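You operate a simulated robot arm through the tools that you are given. There is no shell and no other tool. Be economical: measure what you need, move in short steps, check, and stop when the job is done.

You are at the controls of a simulated robot arm. One attempt, no reset.

## Task
Put things in order on the dining table top. At the end: the yellow biscuit pack (marked "OAT") from the dining table top stands where the cocoa muffin stood; the yellow piece is on the teal coaster box; the cocoa muffin stands where the green felt block stood; the green felt block stands on top of the green coiled lead (marked "MAINS"); the teal succulent from the dining table top stands on top of the purple coiled lead (marked "SCREEN"); whatever was shut is shut again. Leave all else as you found it, and nothing knocked over.

It is judged by the outcome, as a careful person would: the job done as asked, and still so three seconds after it is handed in. It fails if anything else is knocked over, pushed out of place, dropped, spilled or broken.

## Robot
A 7-joint arm with a two-finger parallel gripper, fixed in place. Base frame: the origin is at the foot of the arm, x ahead of it, y to its left, z up; the work surface is at about z = 0.9. Lengths are in m, angles in rad, forces in N, time in s.
With the tool pointing down near the work surface it reaches from about 0.24 to 0.68 m from the base axis. Its first joint turns from -1.152 to 1.152 rad. Payload 2.4 kg.
Tool frame: the origin (TCP) lies between the finger pads and is the grasp point; the fingertips stand 0.03 m ahead of it; z points along the fingers, y is the line along which they close. Largest opening 0.094 m; finger width 0.028, thickness 0.01; the body of the gripper, 0.05 by 0.096 m, starts 0.055 m behind the TCP.
Orientation is that of the tool frame in the base frame, as [roll, pitch, yaw] about the fixed x, y, z axes, in that order (R = Rz(yaw) Ry(pitch) Rx(roll)). With the fingers straight down and closing along the base's y, the tool's x points along the base's -x, its y along +y and its z along -z.

## Interface
- The arm moves only by the tool play_rows. Its argument "targets" is a list of rows, each a list of 3 entries, a list of its own where there are three numbers: the shift along the base's x, y, z in units of 40 mm (1.0 is 40 mm), then the turn, a rotation vector about the base's x, y, z in units of 8 degrees (1.0 is 8 degrees), then the closure, from 0 (fully open) to 1 (shut). In form: [[[x, y, z], [rx, ry, rz], claw], ...]. A call has 1 to 10 rows; each row shifts and turns the commanded pose from where the row before left it. A call with a number of a shift or a turn outside -1 to 1 is refused whole. Rows are played at 5 a second. More than 0.05 m and 0.15 rad between two rows, or a gripper value outside its range, and nothing of the call is played. A pose out of reach is approached as far as the arm can. The call stops where the force on the tool passes 40 N (or 10 N more than at its start, if that is more) or the arm is blocked; 0.2 s more then pass. Each finger travels about 0.153 m/s and halts on what it meets, pressing with about 35 N; the grip force reading is that of the motor and also rises with nothing between the fingers. The clock runs only during rows and for 0.2 s after the last one: add rows that do not move to give the fingers time. It gives the time, the measured TCP pose, the force on the tool (base axes), the opening and the grip force at its end, in the units of the frame above (readings bear some noise), and new pictures: "views" is both (left out), scene, wrist or none.
- Cameras (640 x 400 px; columns grow to the right, rows downward): "scene" is fixed at [0.0482, 0.4877, 1.4387]; the picture's right is [-0.60, -0.80, 0.00], its down [-0.50, 0.38, -0.77] and it looks along [0.62, -0.47, -0.63] (base axes); focal length 320 px, centre (320, 200). "wrist" rides on the gripper at [-0.037, 0, -0.058] in the tool frame; the picture's right is [0.00, -1.00, 0.00], its down [0.97, 0.00, -0.24] and it looks along [0.24, 0.00, 0.97] (tool axes); focal length 218 px, centre (320, 200). There is no depth. A picture from a camera that has moved, and an enlarged one, comes with that camera's place and axes in the base frame and with its lens.
- close_up(camera, box): a new picture of the part [left, top, right, bottom] of that camera's present view, enlarged. It takes no simulated time.
- close_job(): hands the job in; it is judged then, once.

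Go step by step. Nothing tells you positions but the pictures and the camera data: compare them with the known pose of the tool, close in by small moves and look again before you grip or let go. The budget is 120 turns and 150 pictures, counting those below and the enlarged ones. Unless the task says otherwise, let go and move clear before handing in, and close with one line.

The tools are called after "Emit:" by a JSON object that holds its "fn" and its "kwargs". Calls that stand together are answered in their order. play_rows: Moves the arm, as the interface text tells. Its arguments: {"type":"object","properties":{"targets":{"type":"array","items":{"type":"array"}},"views":{"type":"string","enum":["both","scene","wrist","none"]}},"required":["targets"]} The other tools are called the same way: close_up (camera, box) takes an enlarged picture of a part of a camera's view; close_job () hands the job in.

At the start:

```text
t: 0.0
tool_pos: [0.3638, 0.1946, 1.2308]
ee_rot: [3.141, 0.001, -3.14]
ft_force: [-0.2, 0.2, -0.5]
opening: 0.0941
grasp_force: 0.1
```

scene: 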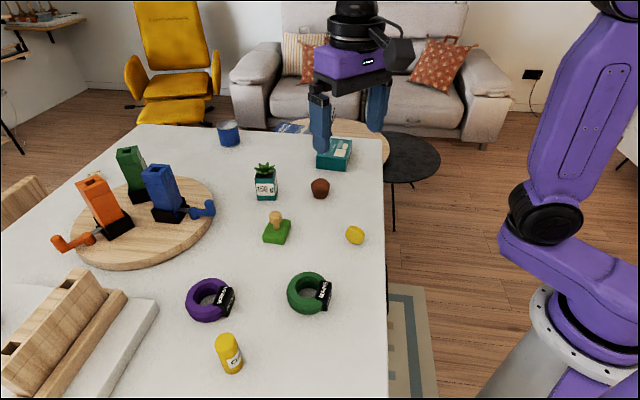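
wrist: 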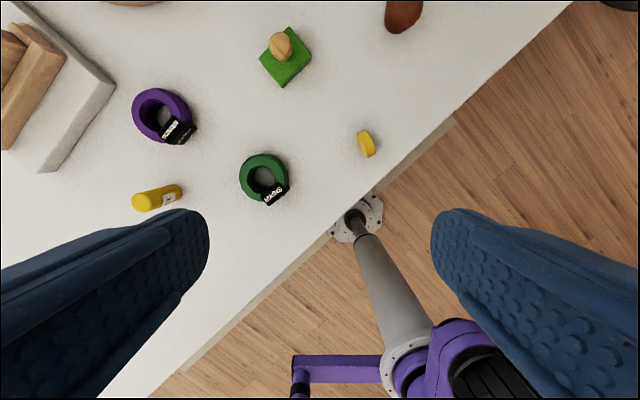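

I see the muffin, green felt block, yellow piece, two coils, pack, succulent and coaster box; I've estimated rough positions. Enlarging now to measure them better before moving.

Emit:
{"fn": "close_up", "kwargs": {"camera": "scene", "box": [220, 120, 400, 260]}}

Emit:
{"fn": "close_up", "kwargs": {"camera": "scene", "box": [170, 250, 350, 390]}}

Emit:
{"fn": "close_up", "kwargs": {"camera": "scene", "box": [0, 120, 230, 390]}}

```text
2.86 times, centred on (310, 190) of scene
camera zoom: at [0.0482, 0.4877, 1.4387], right [-0.6, -0.8, 0.0], down [-0.5, 0.38, -0.77], along [0.62, -0.47, -0.63], focal length 913 px, centre (349, 229)
```

zoom: 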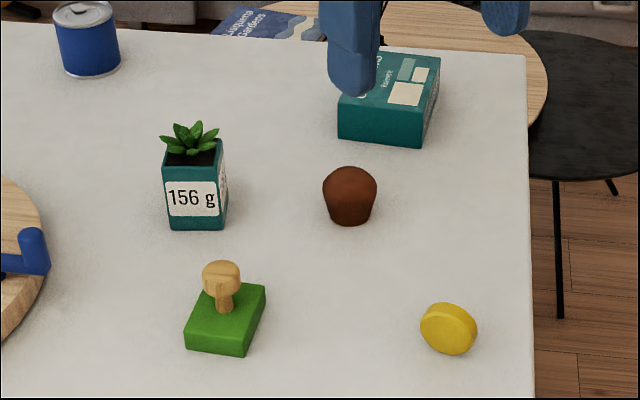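

```text
2.86 times, centred on (260, 320) of scene
camera zoom: at [0.0482, 0.4877, 1.4387], right [-0.6, -0.8, 0.0], down [-0.5, 0.38, -0.77], along [0.62, -0.47, -0.63], focal length 913 px, centre (491, -143)
```

zoom: 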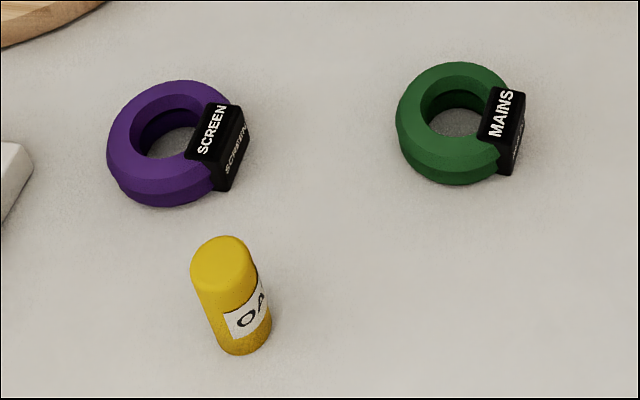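

```text
1.48 times, centred on (115, 255) of scene
camera zoom: at [0.0482, 0.4877, 1.4387], right [-0.6, -0.8, 0.0], down [-0.5, 0.38, -0.77], along [0.62, -0.47, -0.63], focal length 474 px, centre (624, 118)
```

zoom: 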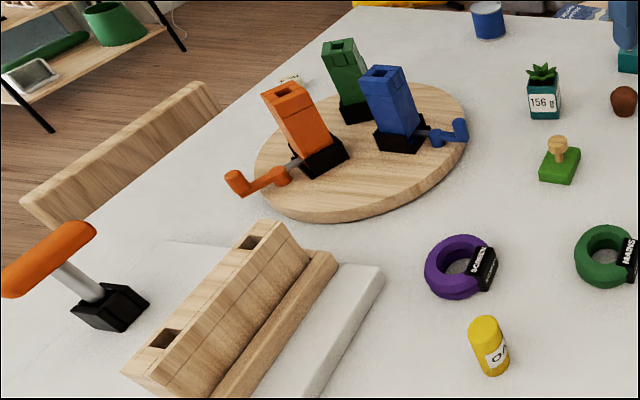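

Green block is a stamp at about (0.53, 0.25), turned roughly 45°. I move above it with the gripper turned to match and then look.

Emit:
{"fn": "play_rows", "kwargs": {"targets": [[[0.69, 0.225, -0.83], [0, 0, -0.92], 0], [[0.69, 0.225, -0.83], [0, 0, -0.92], 0], [[0.69, 0.225, -0.83], [0, 0, -0.92], 0], [[0.69, 0.225, -0.83], [0, 0, -0.92], 0], [[0.69, 0.225, -0.83], [0, 0, -0.92], 0], [[0.69, 0.225, -0.5], [0, 0, -0.92], 0], [[0, 0, 0], [0, 0, 0], 0]]}}

```text
t: 1.6
tool_pos: [0.5284, 0.2494, 1.0442]
ee_rot: [3.141, -0.001, 2.367]
ft_force: [-0.3, -0.6, -0.4]
opening: 0.0938
grasp_force: 0.1
camera wrist: at [0.5565, 0.2243, 1.1026], right [-0.7, -0.72, 0.0], down [-0.7, 0.68, 0.24], along [-0.17, 0.17, -0.97], focal length 218 px, centre (320, 200)
```

scene: 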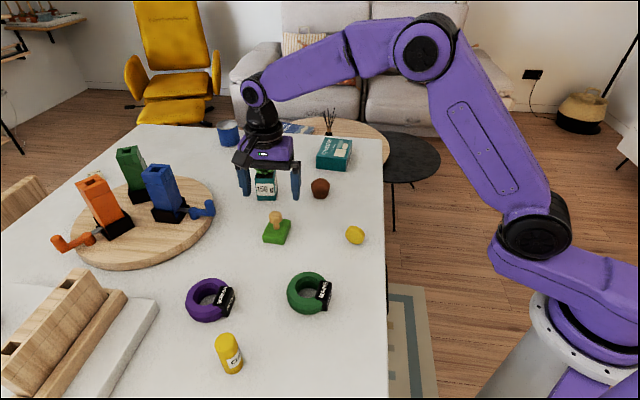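
wrist: 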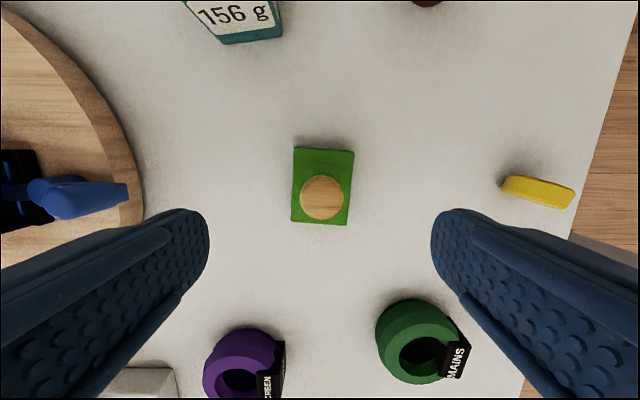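

The block is centred at about (0.532, 0.2465), turned ~3° more. I align, descend so the pads straddle the base, and close.

Emit:
{"fn": "play_rows", "kwargs": {"targets": [[[0.09, -0.07, -0.67], [0, 0, -0.4], 0], [[0, 0, -0.67], [0, 0, 0], 0], [[0, 0, -0.67], [0, 0, 0], 0], [[0, 0, -0.65], [0, 0, 0], 0], [[0, 0, 0], [0, 0, 0], 0]]}}

```text
t: 2.8
tool_pos: [0.5317, 0.2463, 0.9386]
ee_rot: [3.141, 0.0, 2.314]
ft_force: [0.1, 0.3, -0.3]
opening: 0.094
grasp_force: 0.2
camera wrist: at [0.5579, 0.2196, 0.9966], right [-0.74, -0.68, 0.0], down [-0.66, 0.71, 0.24], along [-0.16, 0.18, -0.97], focal length 218 px, centre (320, 200)
```

scene: 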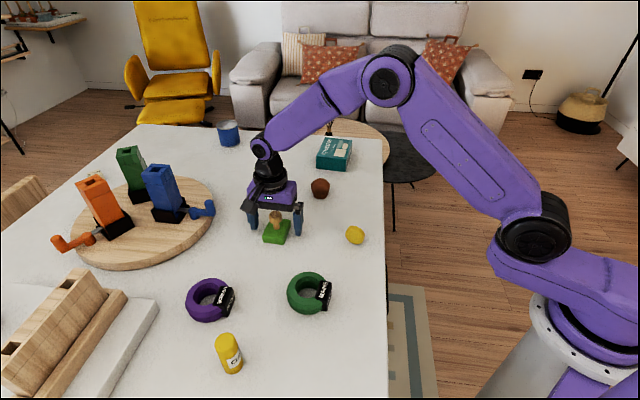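
wrist: 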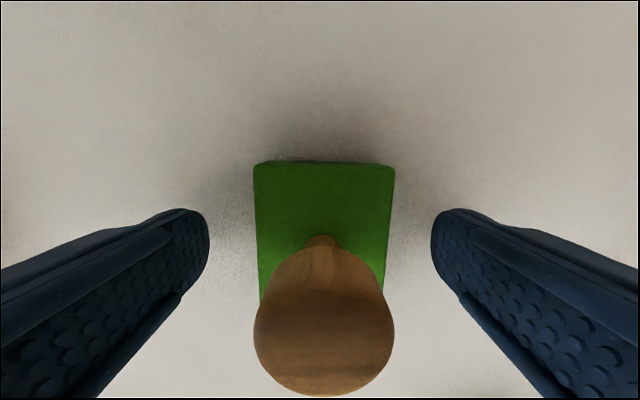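

Aligned and straddling. Closing and lifting.

Emit:
{"fn": "play_rows", "kwargs": {"targets": [[[0, 0, 0], [0, 0, 0], 1], [[0, 0, 0], [0, 0, 0], 1], [[0, 0, 0], [0, 0, 0], 1], [[0, 0, 0.5], [0, 0, 0], 1], [[0, 0, 0.8], [0, 0, 0], 1], [[0, 0, 0.9], [0, 0, 0], 1], [[0, 0, 0], [0, 0, 0], 1]]}}

```text
t: 4.4
tool_pos: [0.533, 0.247, 1.0266]
ee_rot: [-3.141, 0.001, 2.314]
ft_force: [0.2, -0.8, -1.3]
opening: 0.0489
grasp_force: 35.1
camera wrist: at [0.5586, 0.2198, 1.0846], right [-0.74, -0.68, 0.0], down [-0.66, 0.71, 0.24], along [-0.16, 0.18, -0.97], focal length 218 px, centre (320, 200)
```

scene: 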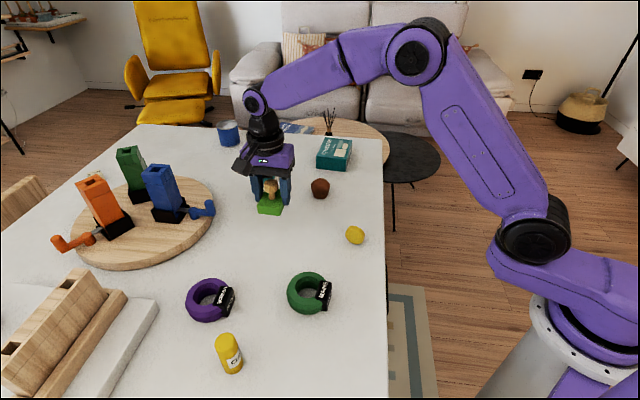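
wrist: 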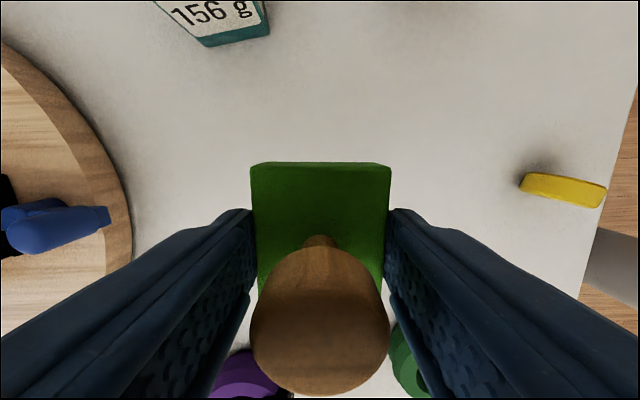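

Block is held. I carry it to a spot beside the green coil where the wrist camera can see the coil unobstructed.

Emit:
{"fn": "play_rows", "kwargs": {"targets": [[[-0.89, 0.4, 0.1], [0, 0, 0], 1], [[-0.89, 0.4, 0.1], [0, 0, 0], 1], [[-0.89, 0.4, 0.1], [0, 0, 0], 1], [[-0.89, 0.4, 0.1], [0, 0, 0], 1], [[-0.89, 0.4, 0.1], [0, 0, 0], 1], [[-0.89, 0.4, 0.1], [0, 0, 0], 1], [[-0.89, 0.4, 0.1], [0, 0, 0], 1], [[0, 0, 0], [0, 0, 0], 1]]}}

```text
t: 6.2
tool_pos: [0.2833, 0.3576, 1.0549]
ee_rot: [-3.141, 0.001, 2.314]
ft_force: [0.5, 0.1, -1.3]
opening: 0.0491
grasp_force: 34.9
camera wrist: at [0.3093, 0.3308, 1.113], right [-0.74, -0.68, 0.0], down [-0.66, 0.71, 0.24], along [-0.16, 0.18, -0.97], focal length 218 px, centre (320, 200)
```

scene: 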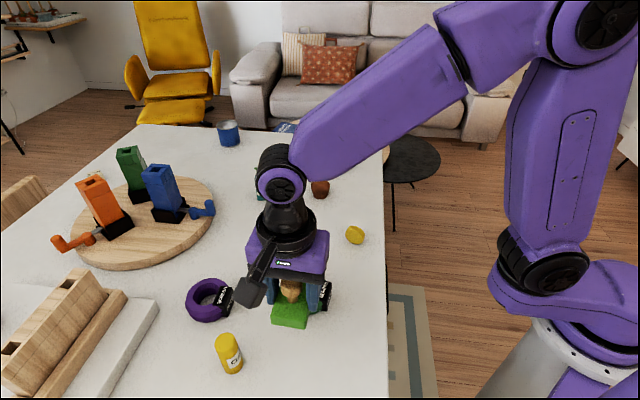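
wrist: 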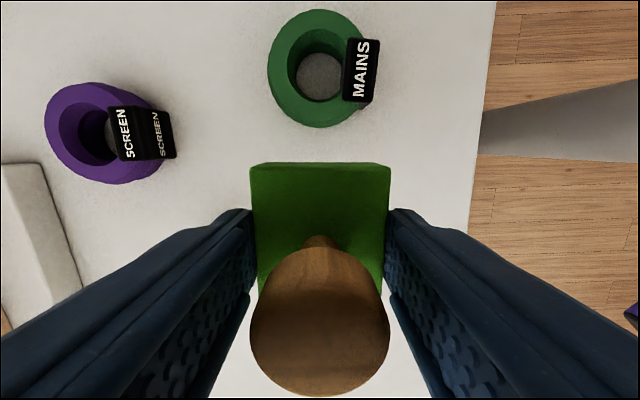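

Green coil centre is about (0.353, 0.2875) with the collar on its near side; I aim the block 8 mm off it, clear of the collar, and go to a hover.

Emit:
{"fn": "play_rows", "kwargs": {"targets": [[[0.63, -0.54, 0], [0, 0, 0], 1], [[0.63, -0.54, 0], [0, 0, 0], 1], [[0.63, -0.535, 0], [0, 0, 0], 1], [[0, 0, -0.7], [0, 0, 0], 1], [[0, 0, -0.7], [0, 0, 0], 1], [[0, 0, -0.3], [0, 0, 0], 1], [[0, 0, 0], [0, 0, 0], 1]]}}

Emit:
{"fn": "close_up", "kwargs": {"camera": "scene", "box": [220, 230, 380, 340]}}

```text
t: 7.8
tool_pos: [0.3587, 0.2931, 0.9863]
ee_rot: [3.14, 0.0, 2.315]
ft_force: [-0.3, -0.4, -0.9]
opening: 0.0487
grasp_force: 34.6
camera wrist: at [0.384, 0.2663, 1.0447], right [-0.74, -0.68, 0.0], down [-0.66, 0.71, 0.24], along [-0.16, 0.18, -0.97], focal length 218 px, centre (320, 200)
```

scene: 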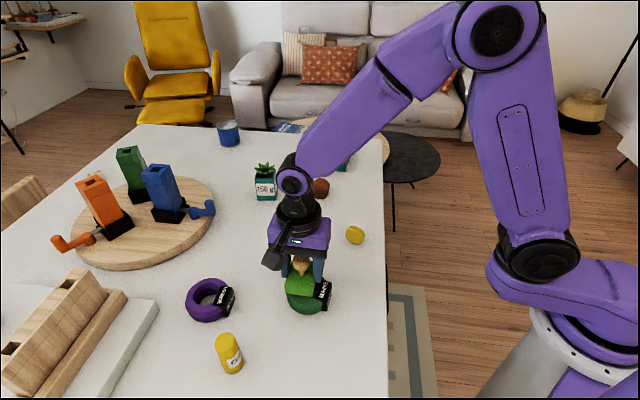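
wrist: 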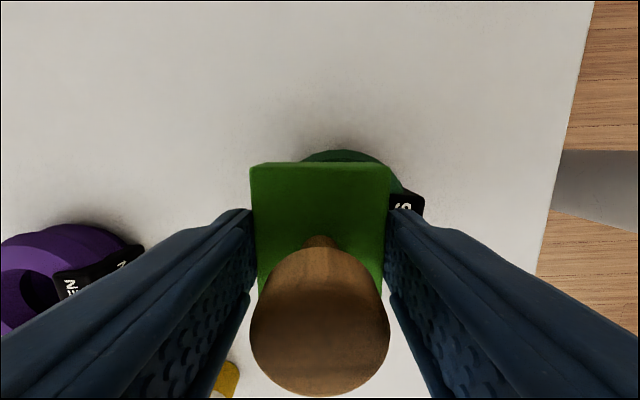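

```text
3.64 times, centred on (300, 285) of scene
camera zoom: at [0.0482, 0.4877, 1.4387], right [-0.6, -0.8, 0.0], down [-0.5, 0.38, -0.77], along [0.62, -0.47, -0.63], focal length 1162 px, centre (393, -109)
```

zoom: 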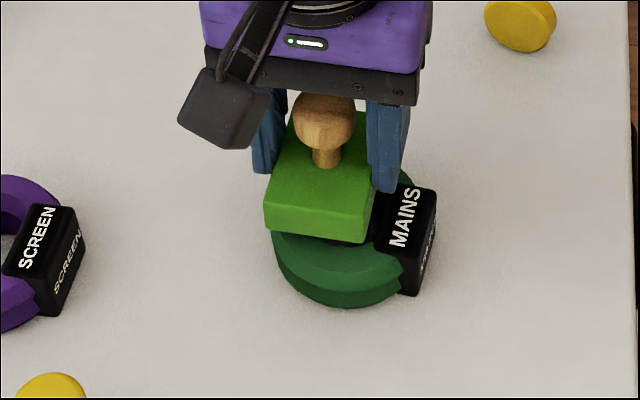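

Hovering well placed. Lowering in small steps to feel for contact.

Emit:
{"fn": "play_rows", "kwargs": {"targets": [[[0, 0, -0.15], [0, 0, 0], 1], [[0, 0, -0.15], [0, 0, 0], 1], [[0, 0, 0], [0, 0, 0], 1]], "views": "none"}}

Emit:
{"fn": "close_up", "kwargs": {"camera": "scene", "box": [220, 230, 380, 340]}}

```text
t: 8.6
tool_pos: [0.3578, 0.293, 0.9747]
ee_rot: [-3.14, 0.002, 2.314]
ft_force: [0.0, -0.5, -0.3]
opening: 0.049
grasp_force: 35.1
```

```text
3.64 times, centred on (300, 285) of scene
camera zoom: at [0.0482, 0.4877, 1.4387], right [-0.6, -0.8, 0.0], down [-0.5, 0.38, -0.77], along [0.62, -0.47, -0.63], focal length 1162 px, centre (393, -109)
```

zoom: 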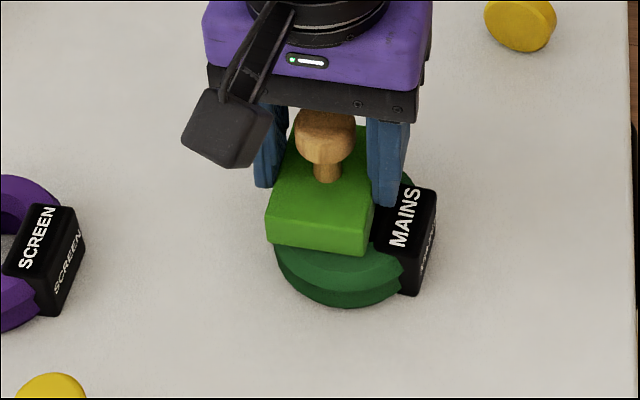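

Still in free air; continuing in smaller steps, watching the force.

Emit:
{"fn": "play_rows", "kwargs": {"targets": [[[0, 0, -0.1], [0, 0, 0], 1], [[0, 0, -0.05], [0, 0, 0], 1], [[0, 0, 0], [0, 0, 0], 1]], "views": "none"}}

Emit:
{"fn": "close_up", "kwargs": {"camera": "scene", "box": [250, 250, 350, 320]}}

```text
t: 9.1
tool_pos: [0.359, 0.2928, 0.9743]
ee_rot: [3.139, 0.0, 2.315]
ft_force: [-4.0, -3.6, 14.1]
opening: 0.0489
grasp_force: 34.8
stopped in row 2: the force on the tool passed its limit (the readings are from after the stop); the commanded pose is now the measured one
```

```text
5.71 times, centred on (300, 285) of scene
camera zoom: at [0.0479, 0.4875, 1.4388], right [-0.6, -0.8, 0.0], down [-0.5, 0.38, -0.77], along [0.62, -0.47, -0.63], focal length 1827 px, centre (434, -286)
```

zoom: 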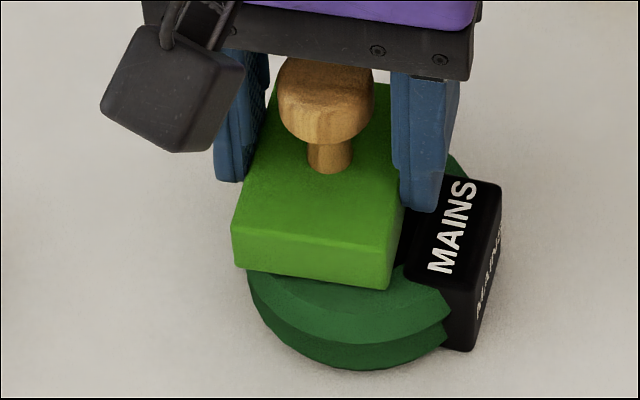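

Contact at z≈0.974, likely the right fingertip on the collar. I lift slightly, shift 8 mm further from the collar, and lower again.

Emit:
{"fn": "play_rows", "kwargs": {"targets": [[[0, 0, 0.1], [0, 0, 0], 1], [[0.15, 0.136, 0], [0, 0, 0], 1], [[0, 0, -0.1], [0, 0, 0], 1], [[0, 0, -0.05], [0, 0, 0], 1], [[0, 0, 0], [0, 0, 0], 1]], "views": "none"}}

Emit:
{"fn": "close_up", "kwargs": {"camera": "scene", "box": [250, 250, 350, 320]}}

```text
t: 10.2
tool_pos: [0.3646, 0.2998, 0.9744]
ee_rot: [3.133, 0.001, 2.314]
ft_force: [-4.4, -3.6, 13.9]
opening: 0.0491
grasp_force: 34.9
stopped in row 5: the force on the tool passed its limit (the readings are from after the stop); the commanded pose is now the measured one
```

```text
5.71 times, centred on (300, 285) of scene
camera zoom: at [0.0479, 0.4875, 1.4388], right [-0.6, -0.8, 0.0], down [-0.5, 0.38, -0.77], along [0.62, -0.47, -0.63], focal length 1827 px, centre (434, -286)
```

zoom: 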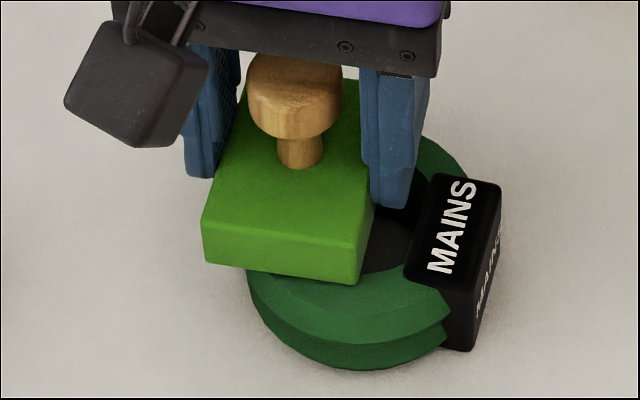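

Contact is at the same height, so it was the block meeting the coil (top ≈0.936). I shift back 5 mm toward centre, level the tool, and lower until contact again.

Emit:
{"fn": "play_rows", "kwargs": {"targets": [[[0, 0, 0.12], [-0.041, 0.045, 0], 1], [[-0.09, -0.085, 0], [0, 0, 0], 1], [[0, 0, -0.08], [0, 0, 0], 1], [[0, 0, -0.03], [0, 0, 0], 1], [[0, 0, 0], [0, 0, 0], 1]], "views": "none"}}

Emit:
{"fn": "close_up", "kwargs": {"camera": "scene", "box": [250, 250, 350, 320]}}

```text
t: 11.4
tool_pos: [0.363, 0.2968, 0.9747]
ee_rot: [-3.141, -0.001, 2.316]
ft_force: [1.0, -0.3, 3.7]
opening: 0.049
grasp_force: 35.3
```

```text
5.71 times, centred on (300, 285) of scene
camera zoom: at [0.0481, 0.4877, 1.4387], right [-0.6, -0.8, 0.0], down [-0.5, 0.38, -0.77], along [0.62, -0.47, -0.63], focal length 1827 px, centre (434, -286)
```

zoom: 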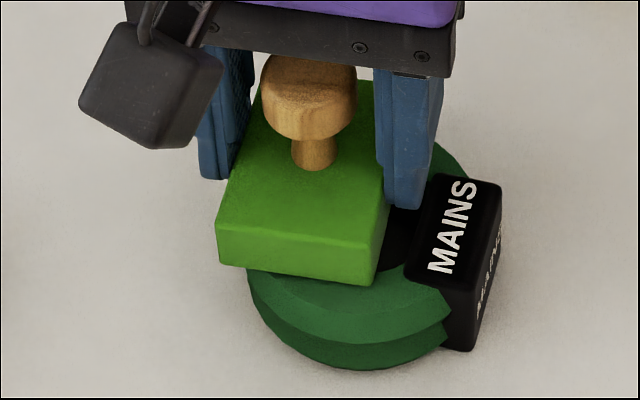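

Lightly resting. I open a little and lift straight off.

Emit:
{"fn": "play_rows", "kwargs": {"targets": [[[0, 0, 0], [0, 0, 0], 0.36], [[0, 0, 0], [0, 0, 0], 0.36], [[0, 0, 0.4], [0, 0, 0], 0.36], [[0, 0, 0.9], [0, 0, 0], 0.36], [[0, 0, 0.9], [0, 0, 0], 0.2], [[0, 0, 0], [0, 0, 0], 0.2]]}}

Emit:
{"fn": "close_up", "kwargs": {"camera": "scene", "box": [250, 250, 350, 320]}}

```text
t: 12.8
tool_pos: [0.3628, 0.2967, 1.062]
ee_rot: [-3.139, 0.001, 2.316]
ft_force: [0.0, -0.5, -0.5]
opening: 0.0752
grasp_force: 0.0
camera wrist: at [0.3877, 0.2692, 1.1207], right [-0.74, -0.68, 0.0], down [-0.66, 0.71, 0.24], along [-0.16, 0.18, -0.97], focal length 218 px, centre (320, 200)
```

scene: 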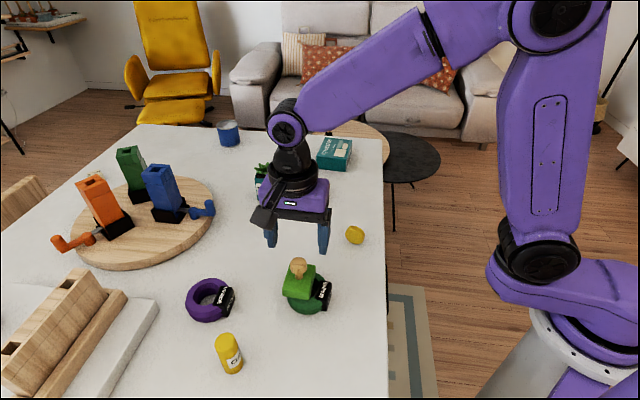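
wrist: 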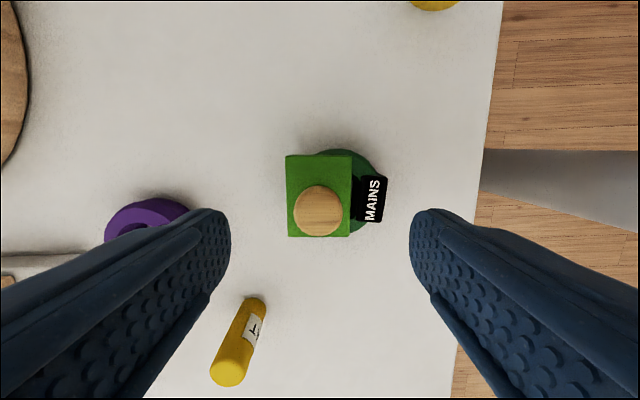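

```text
5.71 times, centred on (300, 285) of scene
camera zoom: at [0.0482, 0.4877, 1.4387], right [-0.6, -0.8, 0.0], down [-0.5, 0.38, -0.77], along [0.62, -0.47, -0.63], focal length 1827 px, centre (434, -286)
```

zoom: 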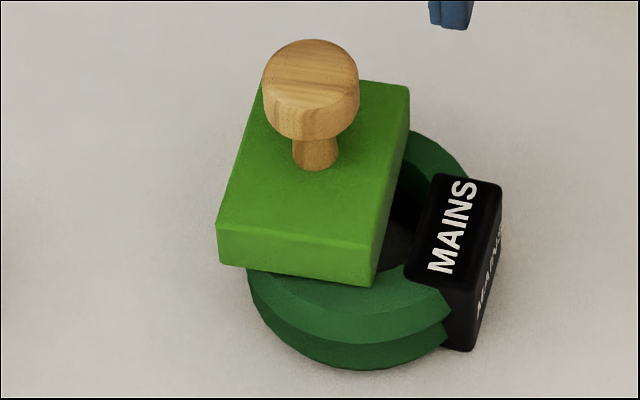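

Block stands steadily on the coil. Next I go above the muffin and look.

Emit:
{"fn": "play_rows", "kwargs": {"targets": [[[0.74, -0.71, 0], [0, 0, 0], 0], [[0.74, -0.71, 0], [0, 0, 0], 0], [[0.74, -0.71, 0], [0, 0, 0], 0], [[0.74, -0.71, 0], [0, 0, 0], 0], [[0.74, -0.71, 0], [0, 0, 0], 0], [[0.74, -0.71, 0], [0, 0, 0], 0], [[0.74, -0.71, 0], [0, 0, 0], 0], [[0.74, -0.71, -0.3], [0, 0, 0], 0], [[0, 0, 0], [0, 0, 0], 0]]}}

```text
t: 14.8
tool_pos: [0.5984, 0.0689, 1.0506]
ee_rot: [3.141, 0.0, 2.316]
ft_force: [0.1, -0.8, -0.8]
opening: 0.094
grasp_force: 0.1
camera wrist: at [0.6235, 0.0421, 1.1078], right [-0.74, -0.68, 0.0], down [-0.66, 0.71, 0.24], along [-0.16, 0.18, -0.97], focal length 218 px, centre (320, 200)
```

scene: 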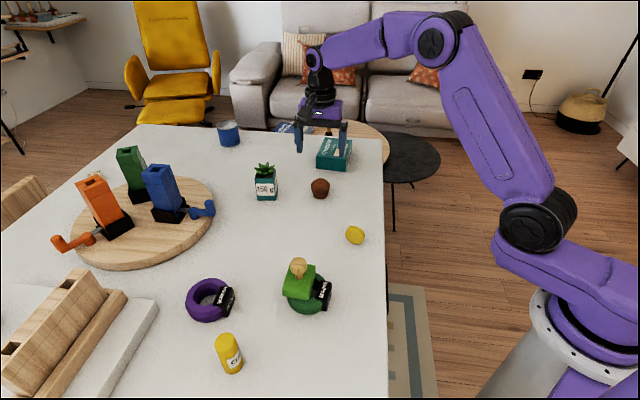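
wrist: 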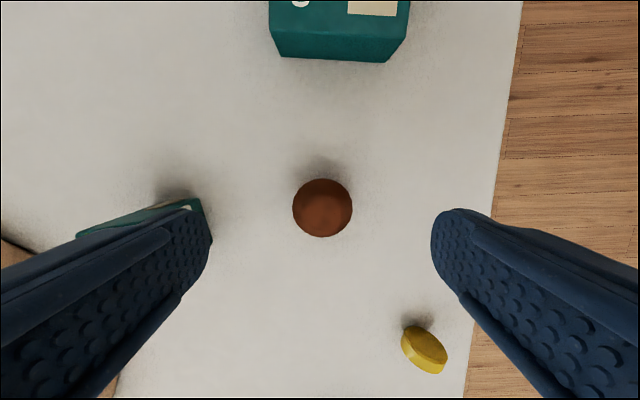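

Muffin is at about (0.591, 0.075). I shift over it and go partway down for another look.

Emit:
{"fn": "play_rows", "kwargs": {"targets": [[[-0.18, 0.15, -0.6], [0, 0, 0], 0], [[0, 0, -0.7], [0, 0, 0], 0], [[0, 0, -0.5], [0, 0, 0], 0], [[0, 0, 0], [0, 0, 0], 0]]}}

Emit:
{"fn": "close_up", "kwargs": {"camera": "scene", "box": [270, 130, 370, 210]}}

```text
t: 15.8
tool_pos: [0.5921, 0.0747, 0.9783]
ee_rot: [3.141, 0.0, 2.315]
ft_force: [0.0, -0.2, 0.4]
opening: 0.0937
grasp_force: 0.0
camera wrist: at [0.6175, 0.0478, 1.0371], right [-0.74, -0.68, 0.0], down [-0.66, 0.71, 0.24], along [-0.16, 0.18, -0.97], focal length 218 px, centre (320, 200)
```

scene: 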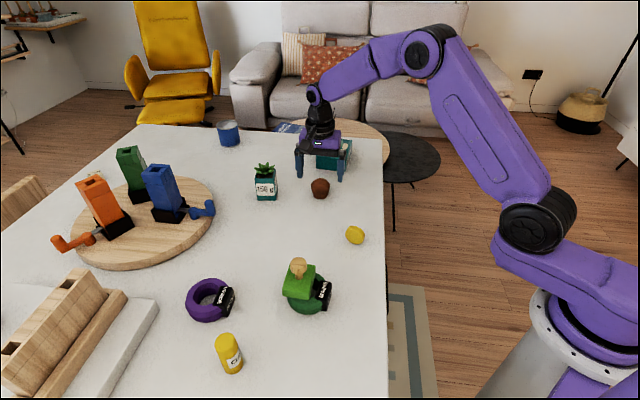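
wrist: 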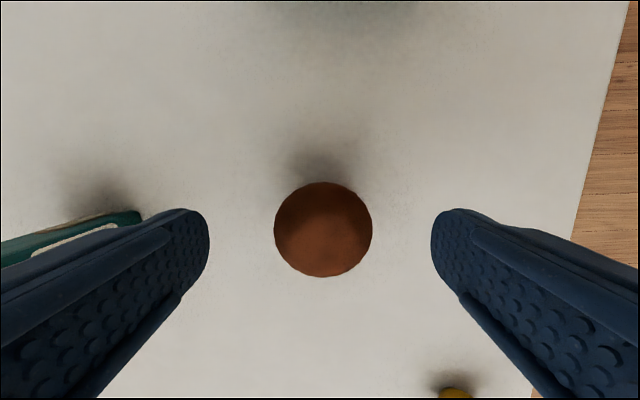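

```text
5.00 times, centred on (320, 170) of scene
camera zoom: at [0.0482, 0.4877, 1.4387], right [-0.6, -0.8, 0.0], down [-0.5, 0.38, -0.77], along [0.62, -0.47, -0.63], focal length 1598 px, centre (320, 350)
```

zoom: 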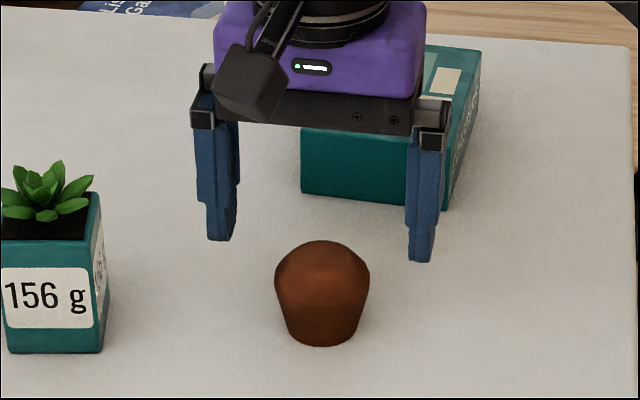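

Centred. Muffin spot recorded as (0.591, 0.075). Descending, gripping and lifting.

Emit:
{"fn": "play_rows", "kwargs": {"targets": [[[0, 0, -0.55], [0, 0, 0], 0], [[0, 0, -0.55], [0, 0, 0], 0], [[0, 0, 0], [0, 0, 0], 0], [[0, 0, 0], [0, 0, 0], 0.6], [[0, 0, 0], [0, 0, 0], 1], [[0, 0, 0], [0, 0, 0], 1], [[0, 0, 0.5], [0, 0, 0], 1], [[0, 0, 0.9], [0, 0, 0], 1], [[0, 0, 0.6], [0, 0, 0], 1], [[0, 0, 0], [0, 0, 0], 1]]}}

Emit:
{"fn": "close_up", "kwargs": {"camera": "scene", "box": [270, 110, 370, 190]}}

```text
t: 18.1
tool_pos: [0.5925, 0.0742, 1.014]
ee_rot: [-3.141, 0.001, 2.313]
ft_force: [-0.2, -0.6, 0.9]
opening: 0.0521
grasp_force: 34.4
camera wrist: at [0.6182, 0.0467, 1.0712], right [-0.74, -0.68, 0.0], down [-0.66, 0.71, 0.24], along [-0.16, 0.18, -0.97], focal length 218 px, centre (320, 200)
```

scene: 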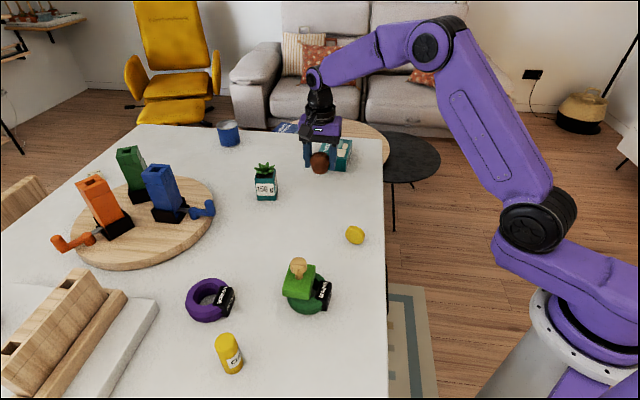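
wrist: 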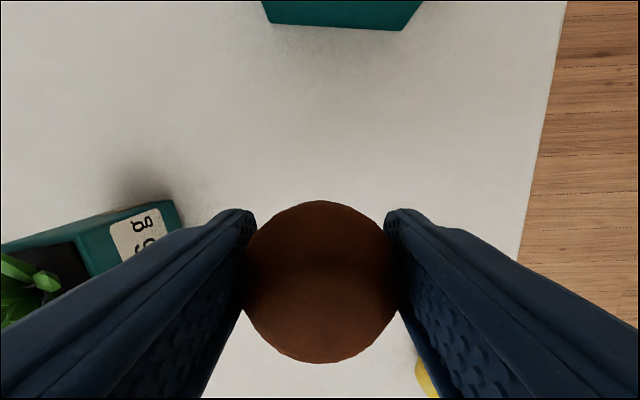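

```text
5.00 times, centred on (320, 150) of scene
camera zoom: at [0.0482, 0.4877, 1.4387], right [-0.6, -0.8, 0.0], down [-0.5, 0.38, -0.77], along [0.62, -0.47, -0.63], focal length 1598 px, centre (320, 450)
```

zoom: 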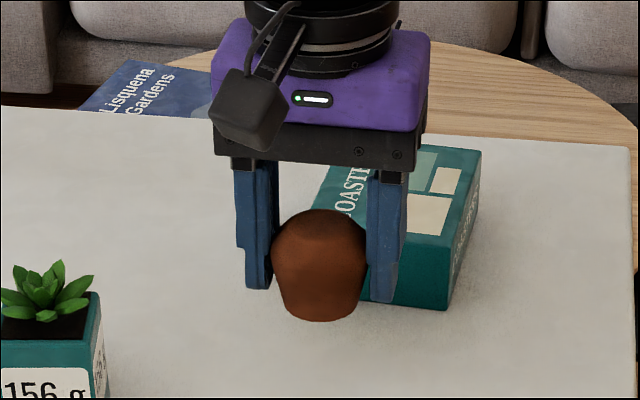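

Muffin is held upright. Carrying it over to the block's old spot (0.532, 0.2465).

Emit:
{"fn": "play_rows", "kwargs": {"targets": [[[-0.295, 0.85, 0.1], [0, 0, 0], 1], [[-0.295, 0.85, 0.1], [0, 0, 0], 1], [[-0.295, 0.85, 0], [0, 0, 0], 1], [[-0.295, 0.85, 0], [0, 0, 0], 1], [[-0.295, 0.85, 0], [0, 0, 0], 1], [[0, 0, -0.7], [0, 0, 0], 1], [[0, 0, -0.7], [0, 0, 0], 1], [[0, 0, -0.3], [0, 0, 0], 1], [[0, 0, 0], [0, 0, 0], 1]]}}

Emit:
{"fn": "close_up", "kwargs": {"camera": "scene", "box": [230, 180, 330, 260]}}

```text
t: 20.1
tool_pos: [0.5342, 0.2475, 0.9537]
ee_rot: [-3.141, 0.001, 2.314]
ft_force: [0.1, 0.3, 0.0]
opening: 0.0518
grasp_force: 35.3
camera wrist: at [0.5589, 0.2199, 1.0131], right [-0.74, -0.68, 0.0], down [-0.66, 0.71, 0.24], along [-0.16, 0.18, -0.97], focal length 218 px, centre (320, 200)
```

scene: 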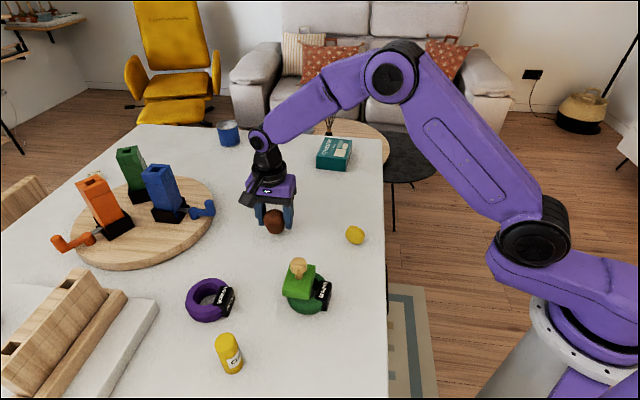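
wrist: 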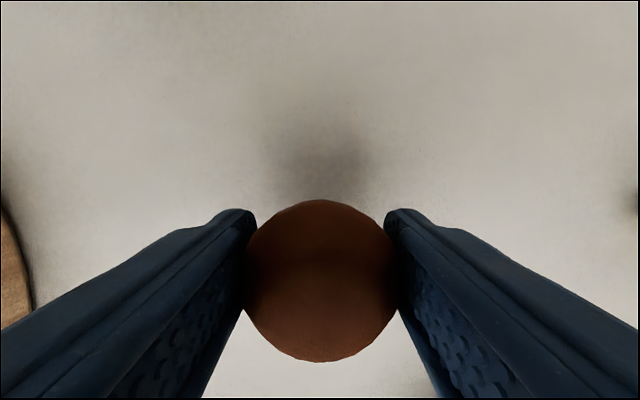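

```text
5.00 times, centred on (280, 220) of scene
camera zoom: at [0.0482, 0.4877, 1.4387], right [-0.6, -0.8, 0.0], down [-0.5, 0.38, -0.77], along [0.62, -0.47, -0.63], focal length 1598 px, centre (520, 100)
```

zoom: 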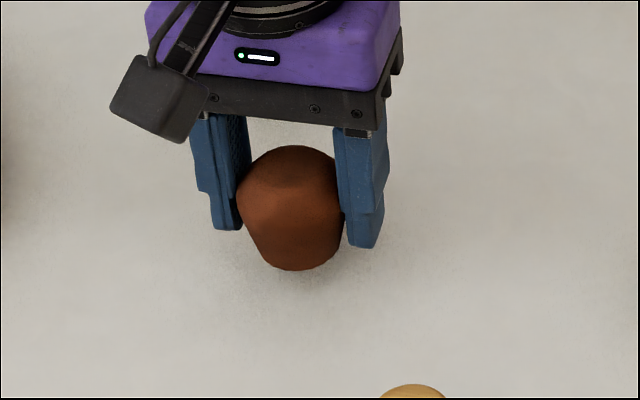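

Directly above the target. Fine correction and lowering to contact.

Emit:
{"fn": "play_rows", "kwargs": {"targets": [[[-0.02, -0.09, -0.25], [0, 0, 0], 1], [[0, 0, -0.15], [0, 0, 0], 1], [[0, 0, -0.07], [0, 0, 0], 1], [[0, 0, 0], [0, 0, 0], 1]], "views": "none"}}

Emit:
{"fn": "close_up", "kwargs": {"camera": "scene", "box": [230, 180, 330, 260]}}

```text
t: 21.1
tool_pos: [0.5337, 0.2422, 0.9364]
ee_rot: [3.14, 0.002, 2.315]
ft_force: [-1.2, -0.9, 8.1]
opening: 0.0505
grasp_force: 35.4
```

```text
5.00 times, centred on (280, 220) of scene
camera zoom: at [0.048, 0.4876, 1.4388], right [-0.6, -0.8, 0.0], down [-0.5, 0.38, -0.77], along [0.62, -0.47, -0.63], focal length 1598 px, centre (520, 100)
```

zoom: 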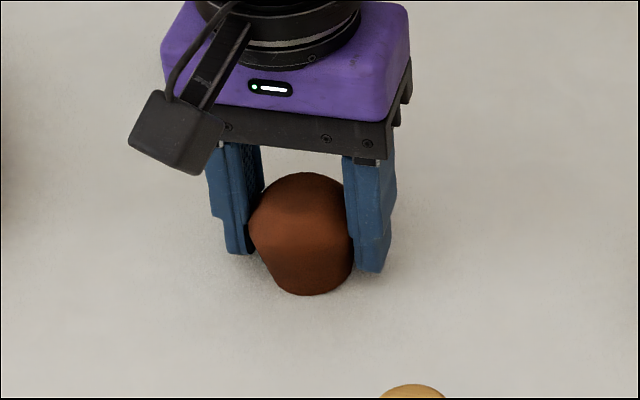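

It has touched down. Releasing and lifting straight up.

Emit:
{"fn": "play_rows", "kwargs": {"targets": [[[0, 0, 0.03], [0, 0, 0], 0.36], [[0, 0, 0], [0, 0, 0], 0.2], [[0, 0, 0], [0, 0, 0], 0], [[0, 0, 0.6], [0, 0, 0], 0], [[0, 0, 0.9], [0, 0, 0], 0], [[0, 0, 0.9], [0, 0, 0], 0], [[0, 0, 0], [0, 0, 0], 0]]}}

Emit:
{"fn": "close_up", "kwargs": {"camera": "scene", "box": [230, 180, 330, 260]}}

```text
t: 22.6
tool_pos: [0.5317, 0.24, 1.0335]
ee_rot: [-3.141, 0.001, 2.315]
ft_force: [-0.3, -0.1, 0.9]
opening: 0.0941
grasp_force: 0.1
camera wrist: at [0.5583, 0.2137, 1.0919], right [-0.74, -0.68, 0.0], down [-0.66, 0.71, 0.24], along [-0.16, 0.18, -0.97], focal length 218 px, centre (320, 200)
```

scene: 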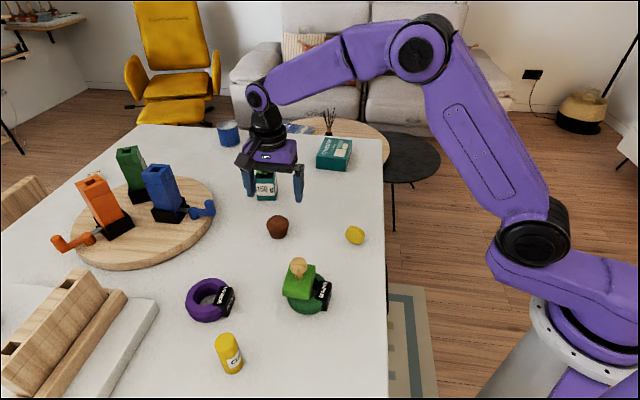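
wrist: 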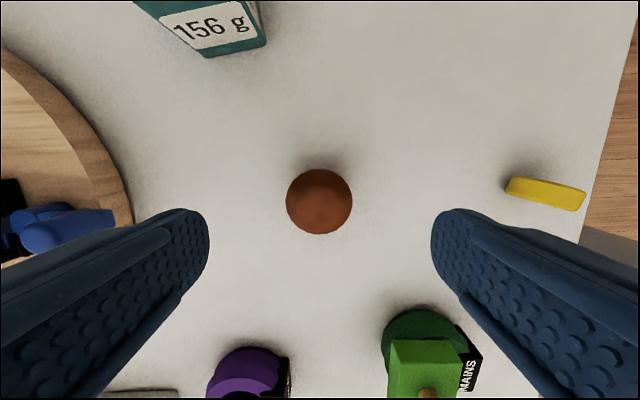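

```text
5.00 times, centred on (280, 220) of scene
camera zoom: at [0.0482, 0.4877, 1.4387], right [-0.6, -0.8, 0.0], down [-0.5, 0.38, -0.77], along [0.62, -0.47, -0.63], focal length 1598 px, centre (520, 100)
```

zoom: 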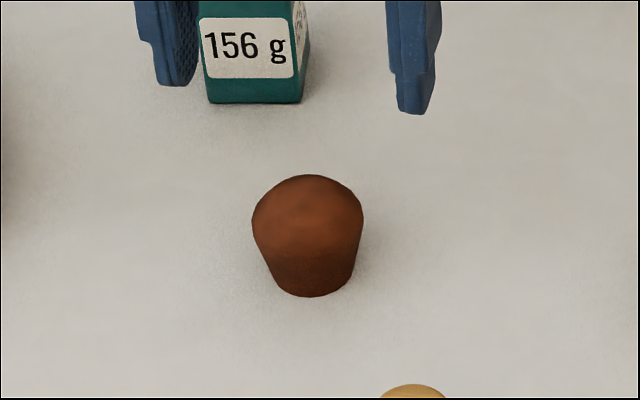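

Muffin stands upright at the block's old spot. Next, above the yellow OAT pack.

Emit:
{"fn": "play_rows", "kwargs": {"targets": [[[-0.634, 0.678, 0.15], [0, 0, 0], 0], [[-0.634, 0.678, 0.15], [0, 0, 0], 0], [[-0.634, 0.678, 0.15], [0, 0, 0], 0], [[-0.634, 0.678, 0.15], [0, 0, 0], 0], [[-0.634, 0.678, 0], [0, 0, 0], 0], [[-0.634, 0.678, 0], [0, 0, 0], 0], [[-0.634, 0.678, 0], [0, 0, 0], 0], [[-0.634, 0.678, 0], [0, 0, 0], 0], [[0, 0, 0], [0, 0, 0], 0]]}}

```text
t: 24.6
tool_pos: [0.3299, 0.4602, 1.0539]
ee_rot: [-3.141, 0.001, 2.316]
ft_force: [0.0, 1.1, -0.4]
opening: 0.094
grasp_force: 0.1
camera wrist: at [0.3558, 0.4331, 1.1133], right [-0.74, -0.68, 0.0], down [-0.66, 0.71, 0.24], along [-0.16, 0.18, -0.97], focal length 218 px, centre (320, 200)
```

scene: 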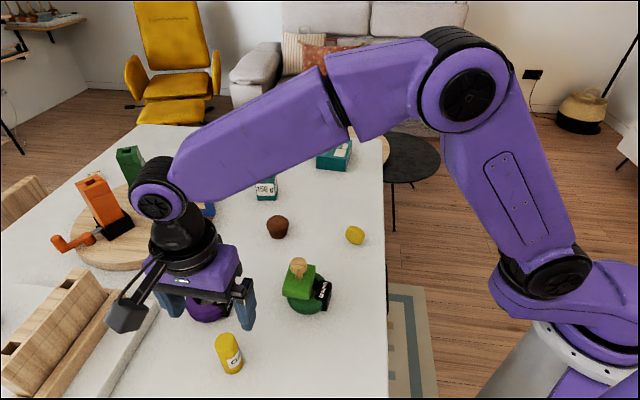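
wrist: 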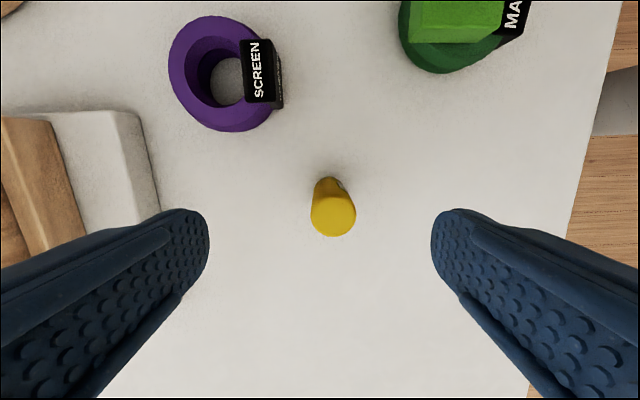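

Pack is at (0.319, 0.461), standing about 65 mm high. I centre, descend and grip.

Emit:
{"fn": "play_rows", "kwargs": {"targets": [[[-0.28, 0.02, -0.7], [0, 0, 0], 0], [[0, 0, -0.7], [0, 0, 0], 0], [[0, 0, -0.7], [0, 0, 0], 0], [[0, 0, -0.75], [0, 0, 0], 0], [[0, 0, 0], [0, 0, 0], 0]]}}

```text
t: 25.9
tool_pos: [0.3189, 0.4596, 0.9404]
ee_rot: [-3.142, -0.001, 2.314]
ft_force: [0.3, 0.3, 0.2]
opening: 0.0942
grasp_force: 0.1
camera wrist: at [0.3437, 0.4328, 0.9998], right [-0.74, -0.68, 0.0], down [-0.66, 0.71, 0.24], along [-0.16, 0.18, -0.97], focal length 218 px, centre (320, 200)
```

scene: 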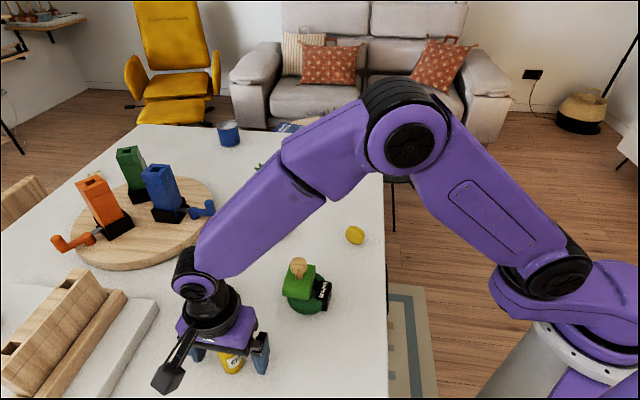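
wrist: 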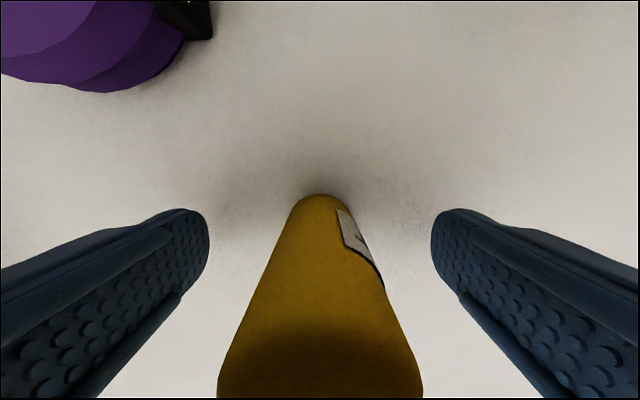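

Well centred. Closing and lifting.

Emit:
{"fn": "play_rows", "kwargs": {"targets": [[[0, 0, 0], [0, 0, 0], 0.6], [[0, 0, 0], [0, 0, 0], 1], [[0, 0, 0], [0, 0, 0], 1], [[0, 0, 0], [0, 0, 0], 1], [[0, 0, 0.5], [0, 0, 0], 1], [[0, 0, 0.9], [0, 0, 0], 1], [[0, 0, 0.9], [0, 0, 0], 1], [[0, 0, 0.7], [0, 0, 0], 1], [[0, 0, 0], [0, 0, 0], 1]]}}

```text
t: 27.9
tool_pos: [0.3189, 0.4589, 1.0631]
ee_rot: [3.14, 0.0, 2.315]
ft_force: [0.2, -0.3, -1.1]
opening: 0.0297
grasp_force: 35.3
camera wrist: at [0.3442, 0.4335, 1.121], right [-0.74, -0.68, 0.0], down [-0.66, 0.71, 0.24], along [-0.16, 0.18, -0.97], focal length 218 px, centre (320, 200)
```

scene: 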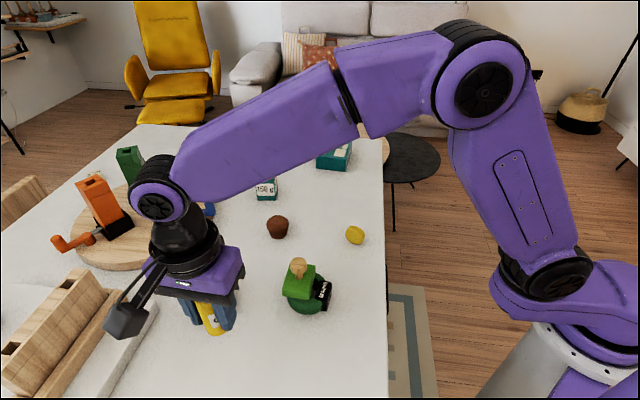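
wrist: 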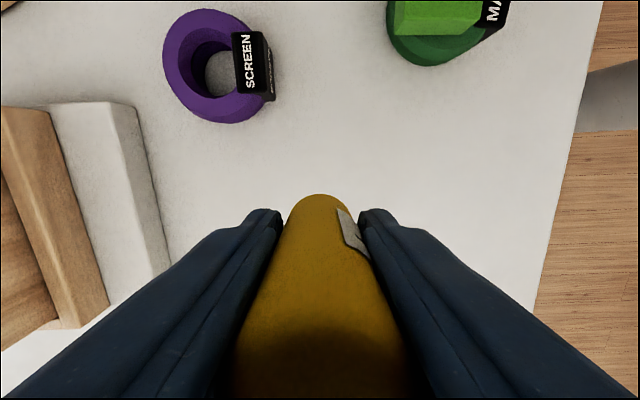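

Pack held firmly. Carrying it to the muffin's old spot (0.591, 0.075).

Emit:
{"fn": "play_rows", "kwargs": {"targets": [[[0.68, -0.96, 0.15], [0, 0, 0], 1], [[0.68, -0.96, 0.15], [0, 0, 0], 1], [[0.68, -0.96, 0], [0, 0, 0], 1], [[0.68, -0.96, 0], [0, 0, 0], 1], [[0.68, -0.96, 0], [0, 0, 0], 1], [[0.68, -0.96, 0], [0, 0, 0], 1], [[0.68, -0.96, 0], [0, 0, 0], 1], [[0.68, -0.96, 0], [0, 0, 0], 1], [[0.68, -0.96, -0.1], [0, 0, 0], 1], [[0.68, -0.96, -0.2], [0, 0, 0], 1]], "views": "none"}}

Emit:
{"fn": "play_rows", "kwargs": {"targets": [[[0, 0, -0.7], [0, 0, 0], 1], [[0, 0, -0.8], [0, 0, 0], 1], [[0, 0, -0.8], [0, 0, 0], 1], [[0, 0, 0], [0, 0, 0], 1]]}}

Emit:
{"fn": "close_up", "kwargs": {"camera": "scene", "box": [270, 130, 370, 210]}}

```text
t: 30.1
tool_pos: [0.5909, 0.0746, 1.0601]
ee_rot: [-3.14, 0.0, 2.316]
ft_force: [-0.4, 0.4, -0.8]
opening: 0.0297
grasp_force: 35.2
```

```text
t: 31.1
tool_pos: [0.5905, 0.0753, 0.9683]
ee_rot: [3.141, 0.001, 2.314]
ft_force: [-0.2, 0.1, -1.9]
opening: 0.0299
grasp_force: 34.7
camera wrist: at [0.6169, 0.0481, 1.0262], right [-0.74, -0.68, 0.0], down [-0.66, 0.71, 0.24], along [-0.16, 0.18, -0.97], focal length 218 px, centre (320, 200)
```

scene: 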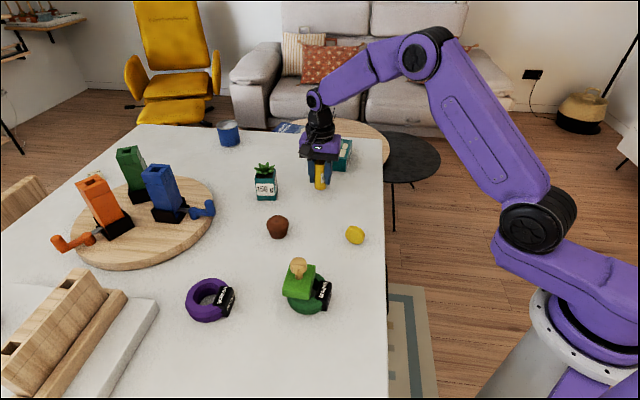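
wrist: 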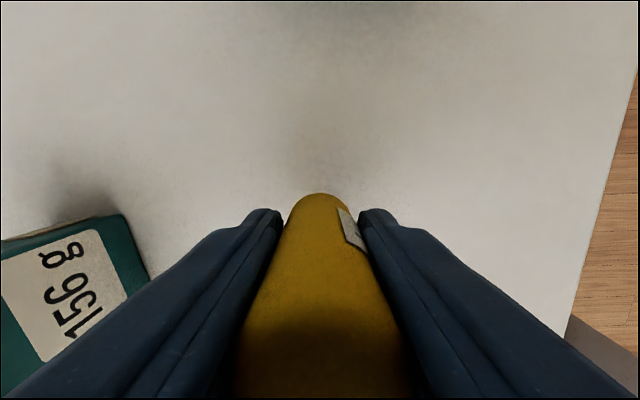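

```text
5.00 times, centred on (320, 170) of scene
camera zoom: at [0.0482, 0.4877, 1.4387], right [-0.6, -0.8, 0.0], down [-0.5, 0.38, -0.77], along [0.62, -0.47, -0.63], focal length 1598 px, centre (320, 350)
```

zoom: 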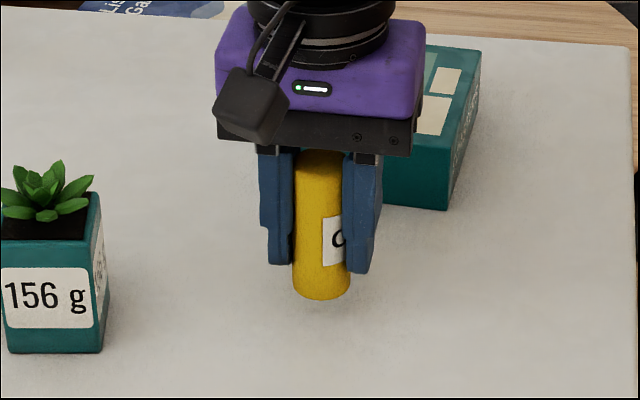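

In place over the spot. Lowering to the table.

Emit:
{"fn": "play_rows", "kwargs": {"targets": [[[0, 0, -0.4], [0, 0, 0], 1], [[0, 0, -0.2], [0, 0, 0], 1], [[0, 0, -0.09], [0, 0, 0], 1], [[0, 0, 0], [0, 0, 0], 1]], "views": "none"}}

Emit:
{"fn": "close_up", "kwargs": {"camera": "scene", "box": [270, 130, 370, 210]}}

```text
t: 32.0
tool_pos: [0.5895, 0.0751, 0.9451]
ee_rot: [3.141, 0.005, 2.314]
ft_force: [-8.0, -2.8, 28.9]
opening: 0.0295
grasp_force: 35.1
```

```text
5.00 times, centred on (320, 170) of scene
camera zoom: at [0.0474, 0.4876, 1.4388], right [-0.6, -0.8, 0.0], down [-0.5, 0.38, -0.77], along [0.62, -0.47, -0.63], focal length 1598 px, centre (320, 350)
```

zoom: 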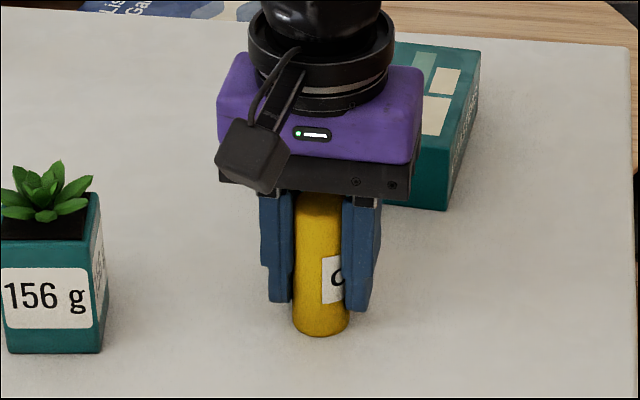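

Touching with too much pressure; easing up 3 mm before opening.

Emit:
{"fn": "play_rows", "kwargs": {"targets": [[[0, 0, 0.08], [0, 0, 0], 1], [[0, 0, 0], [0, 0, 0], 1]], "views": "none"}}

```text
t: 32.6
tool_pos: [0.5893, 0.0776, 0.9453]
ee_rot: [-3.14, -0.002, 2.317]
ft_force: [-0.2, -0.9, -1.3]
opening: 0.0299
grasp_force: 35.4
```

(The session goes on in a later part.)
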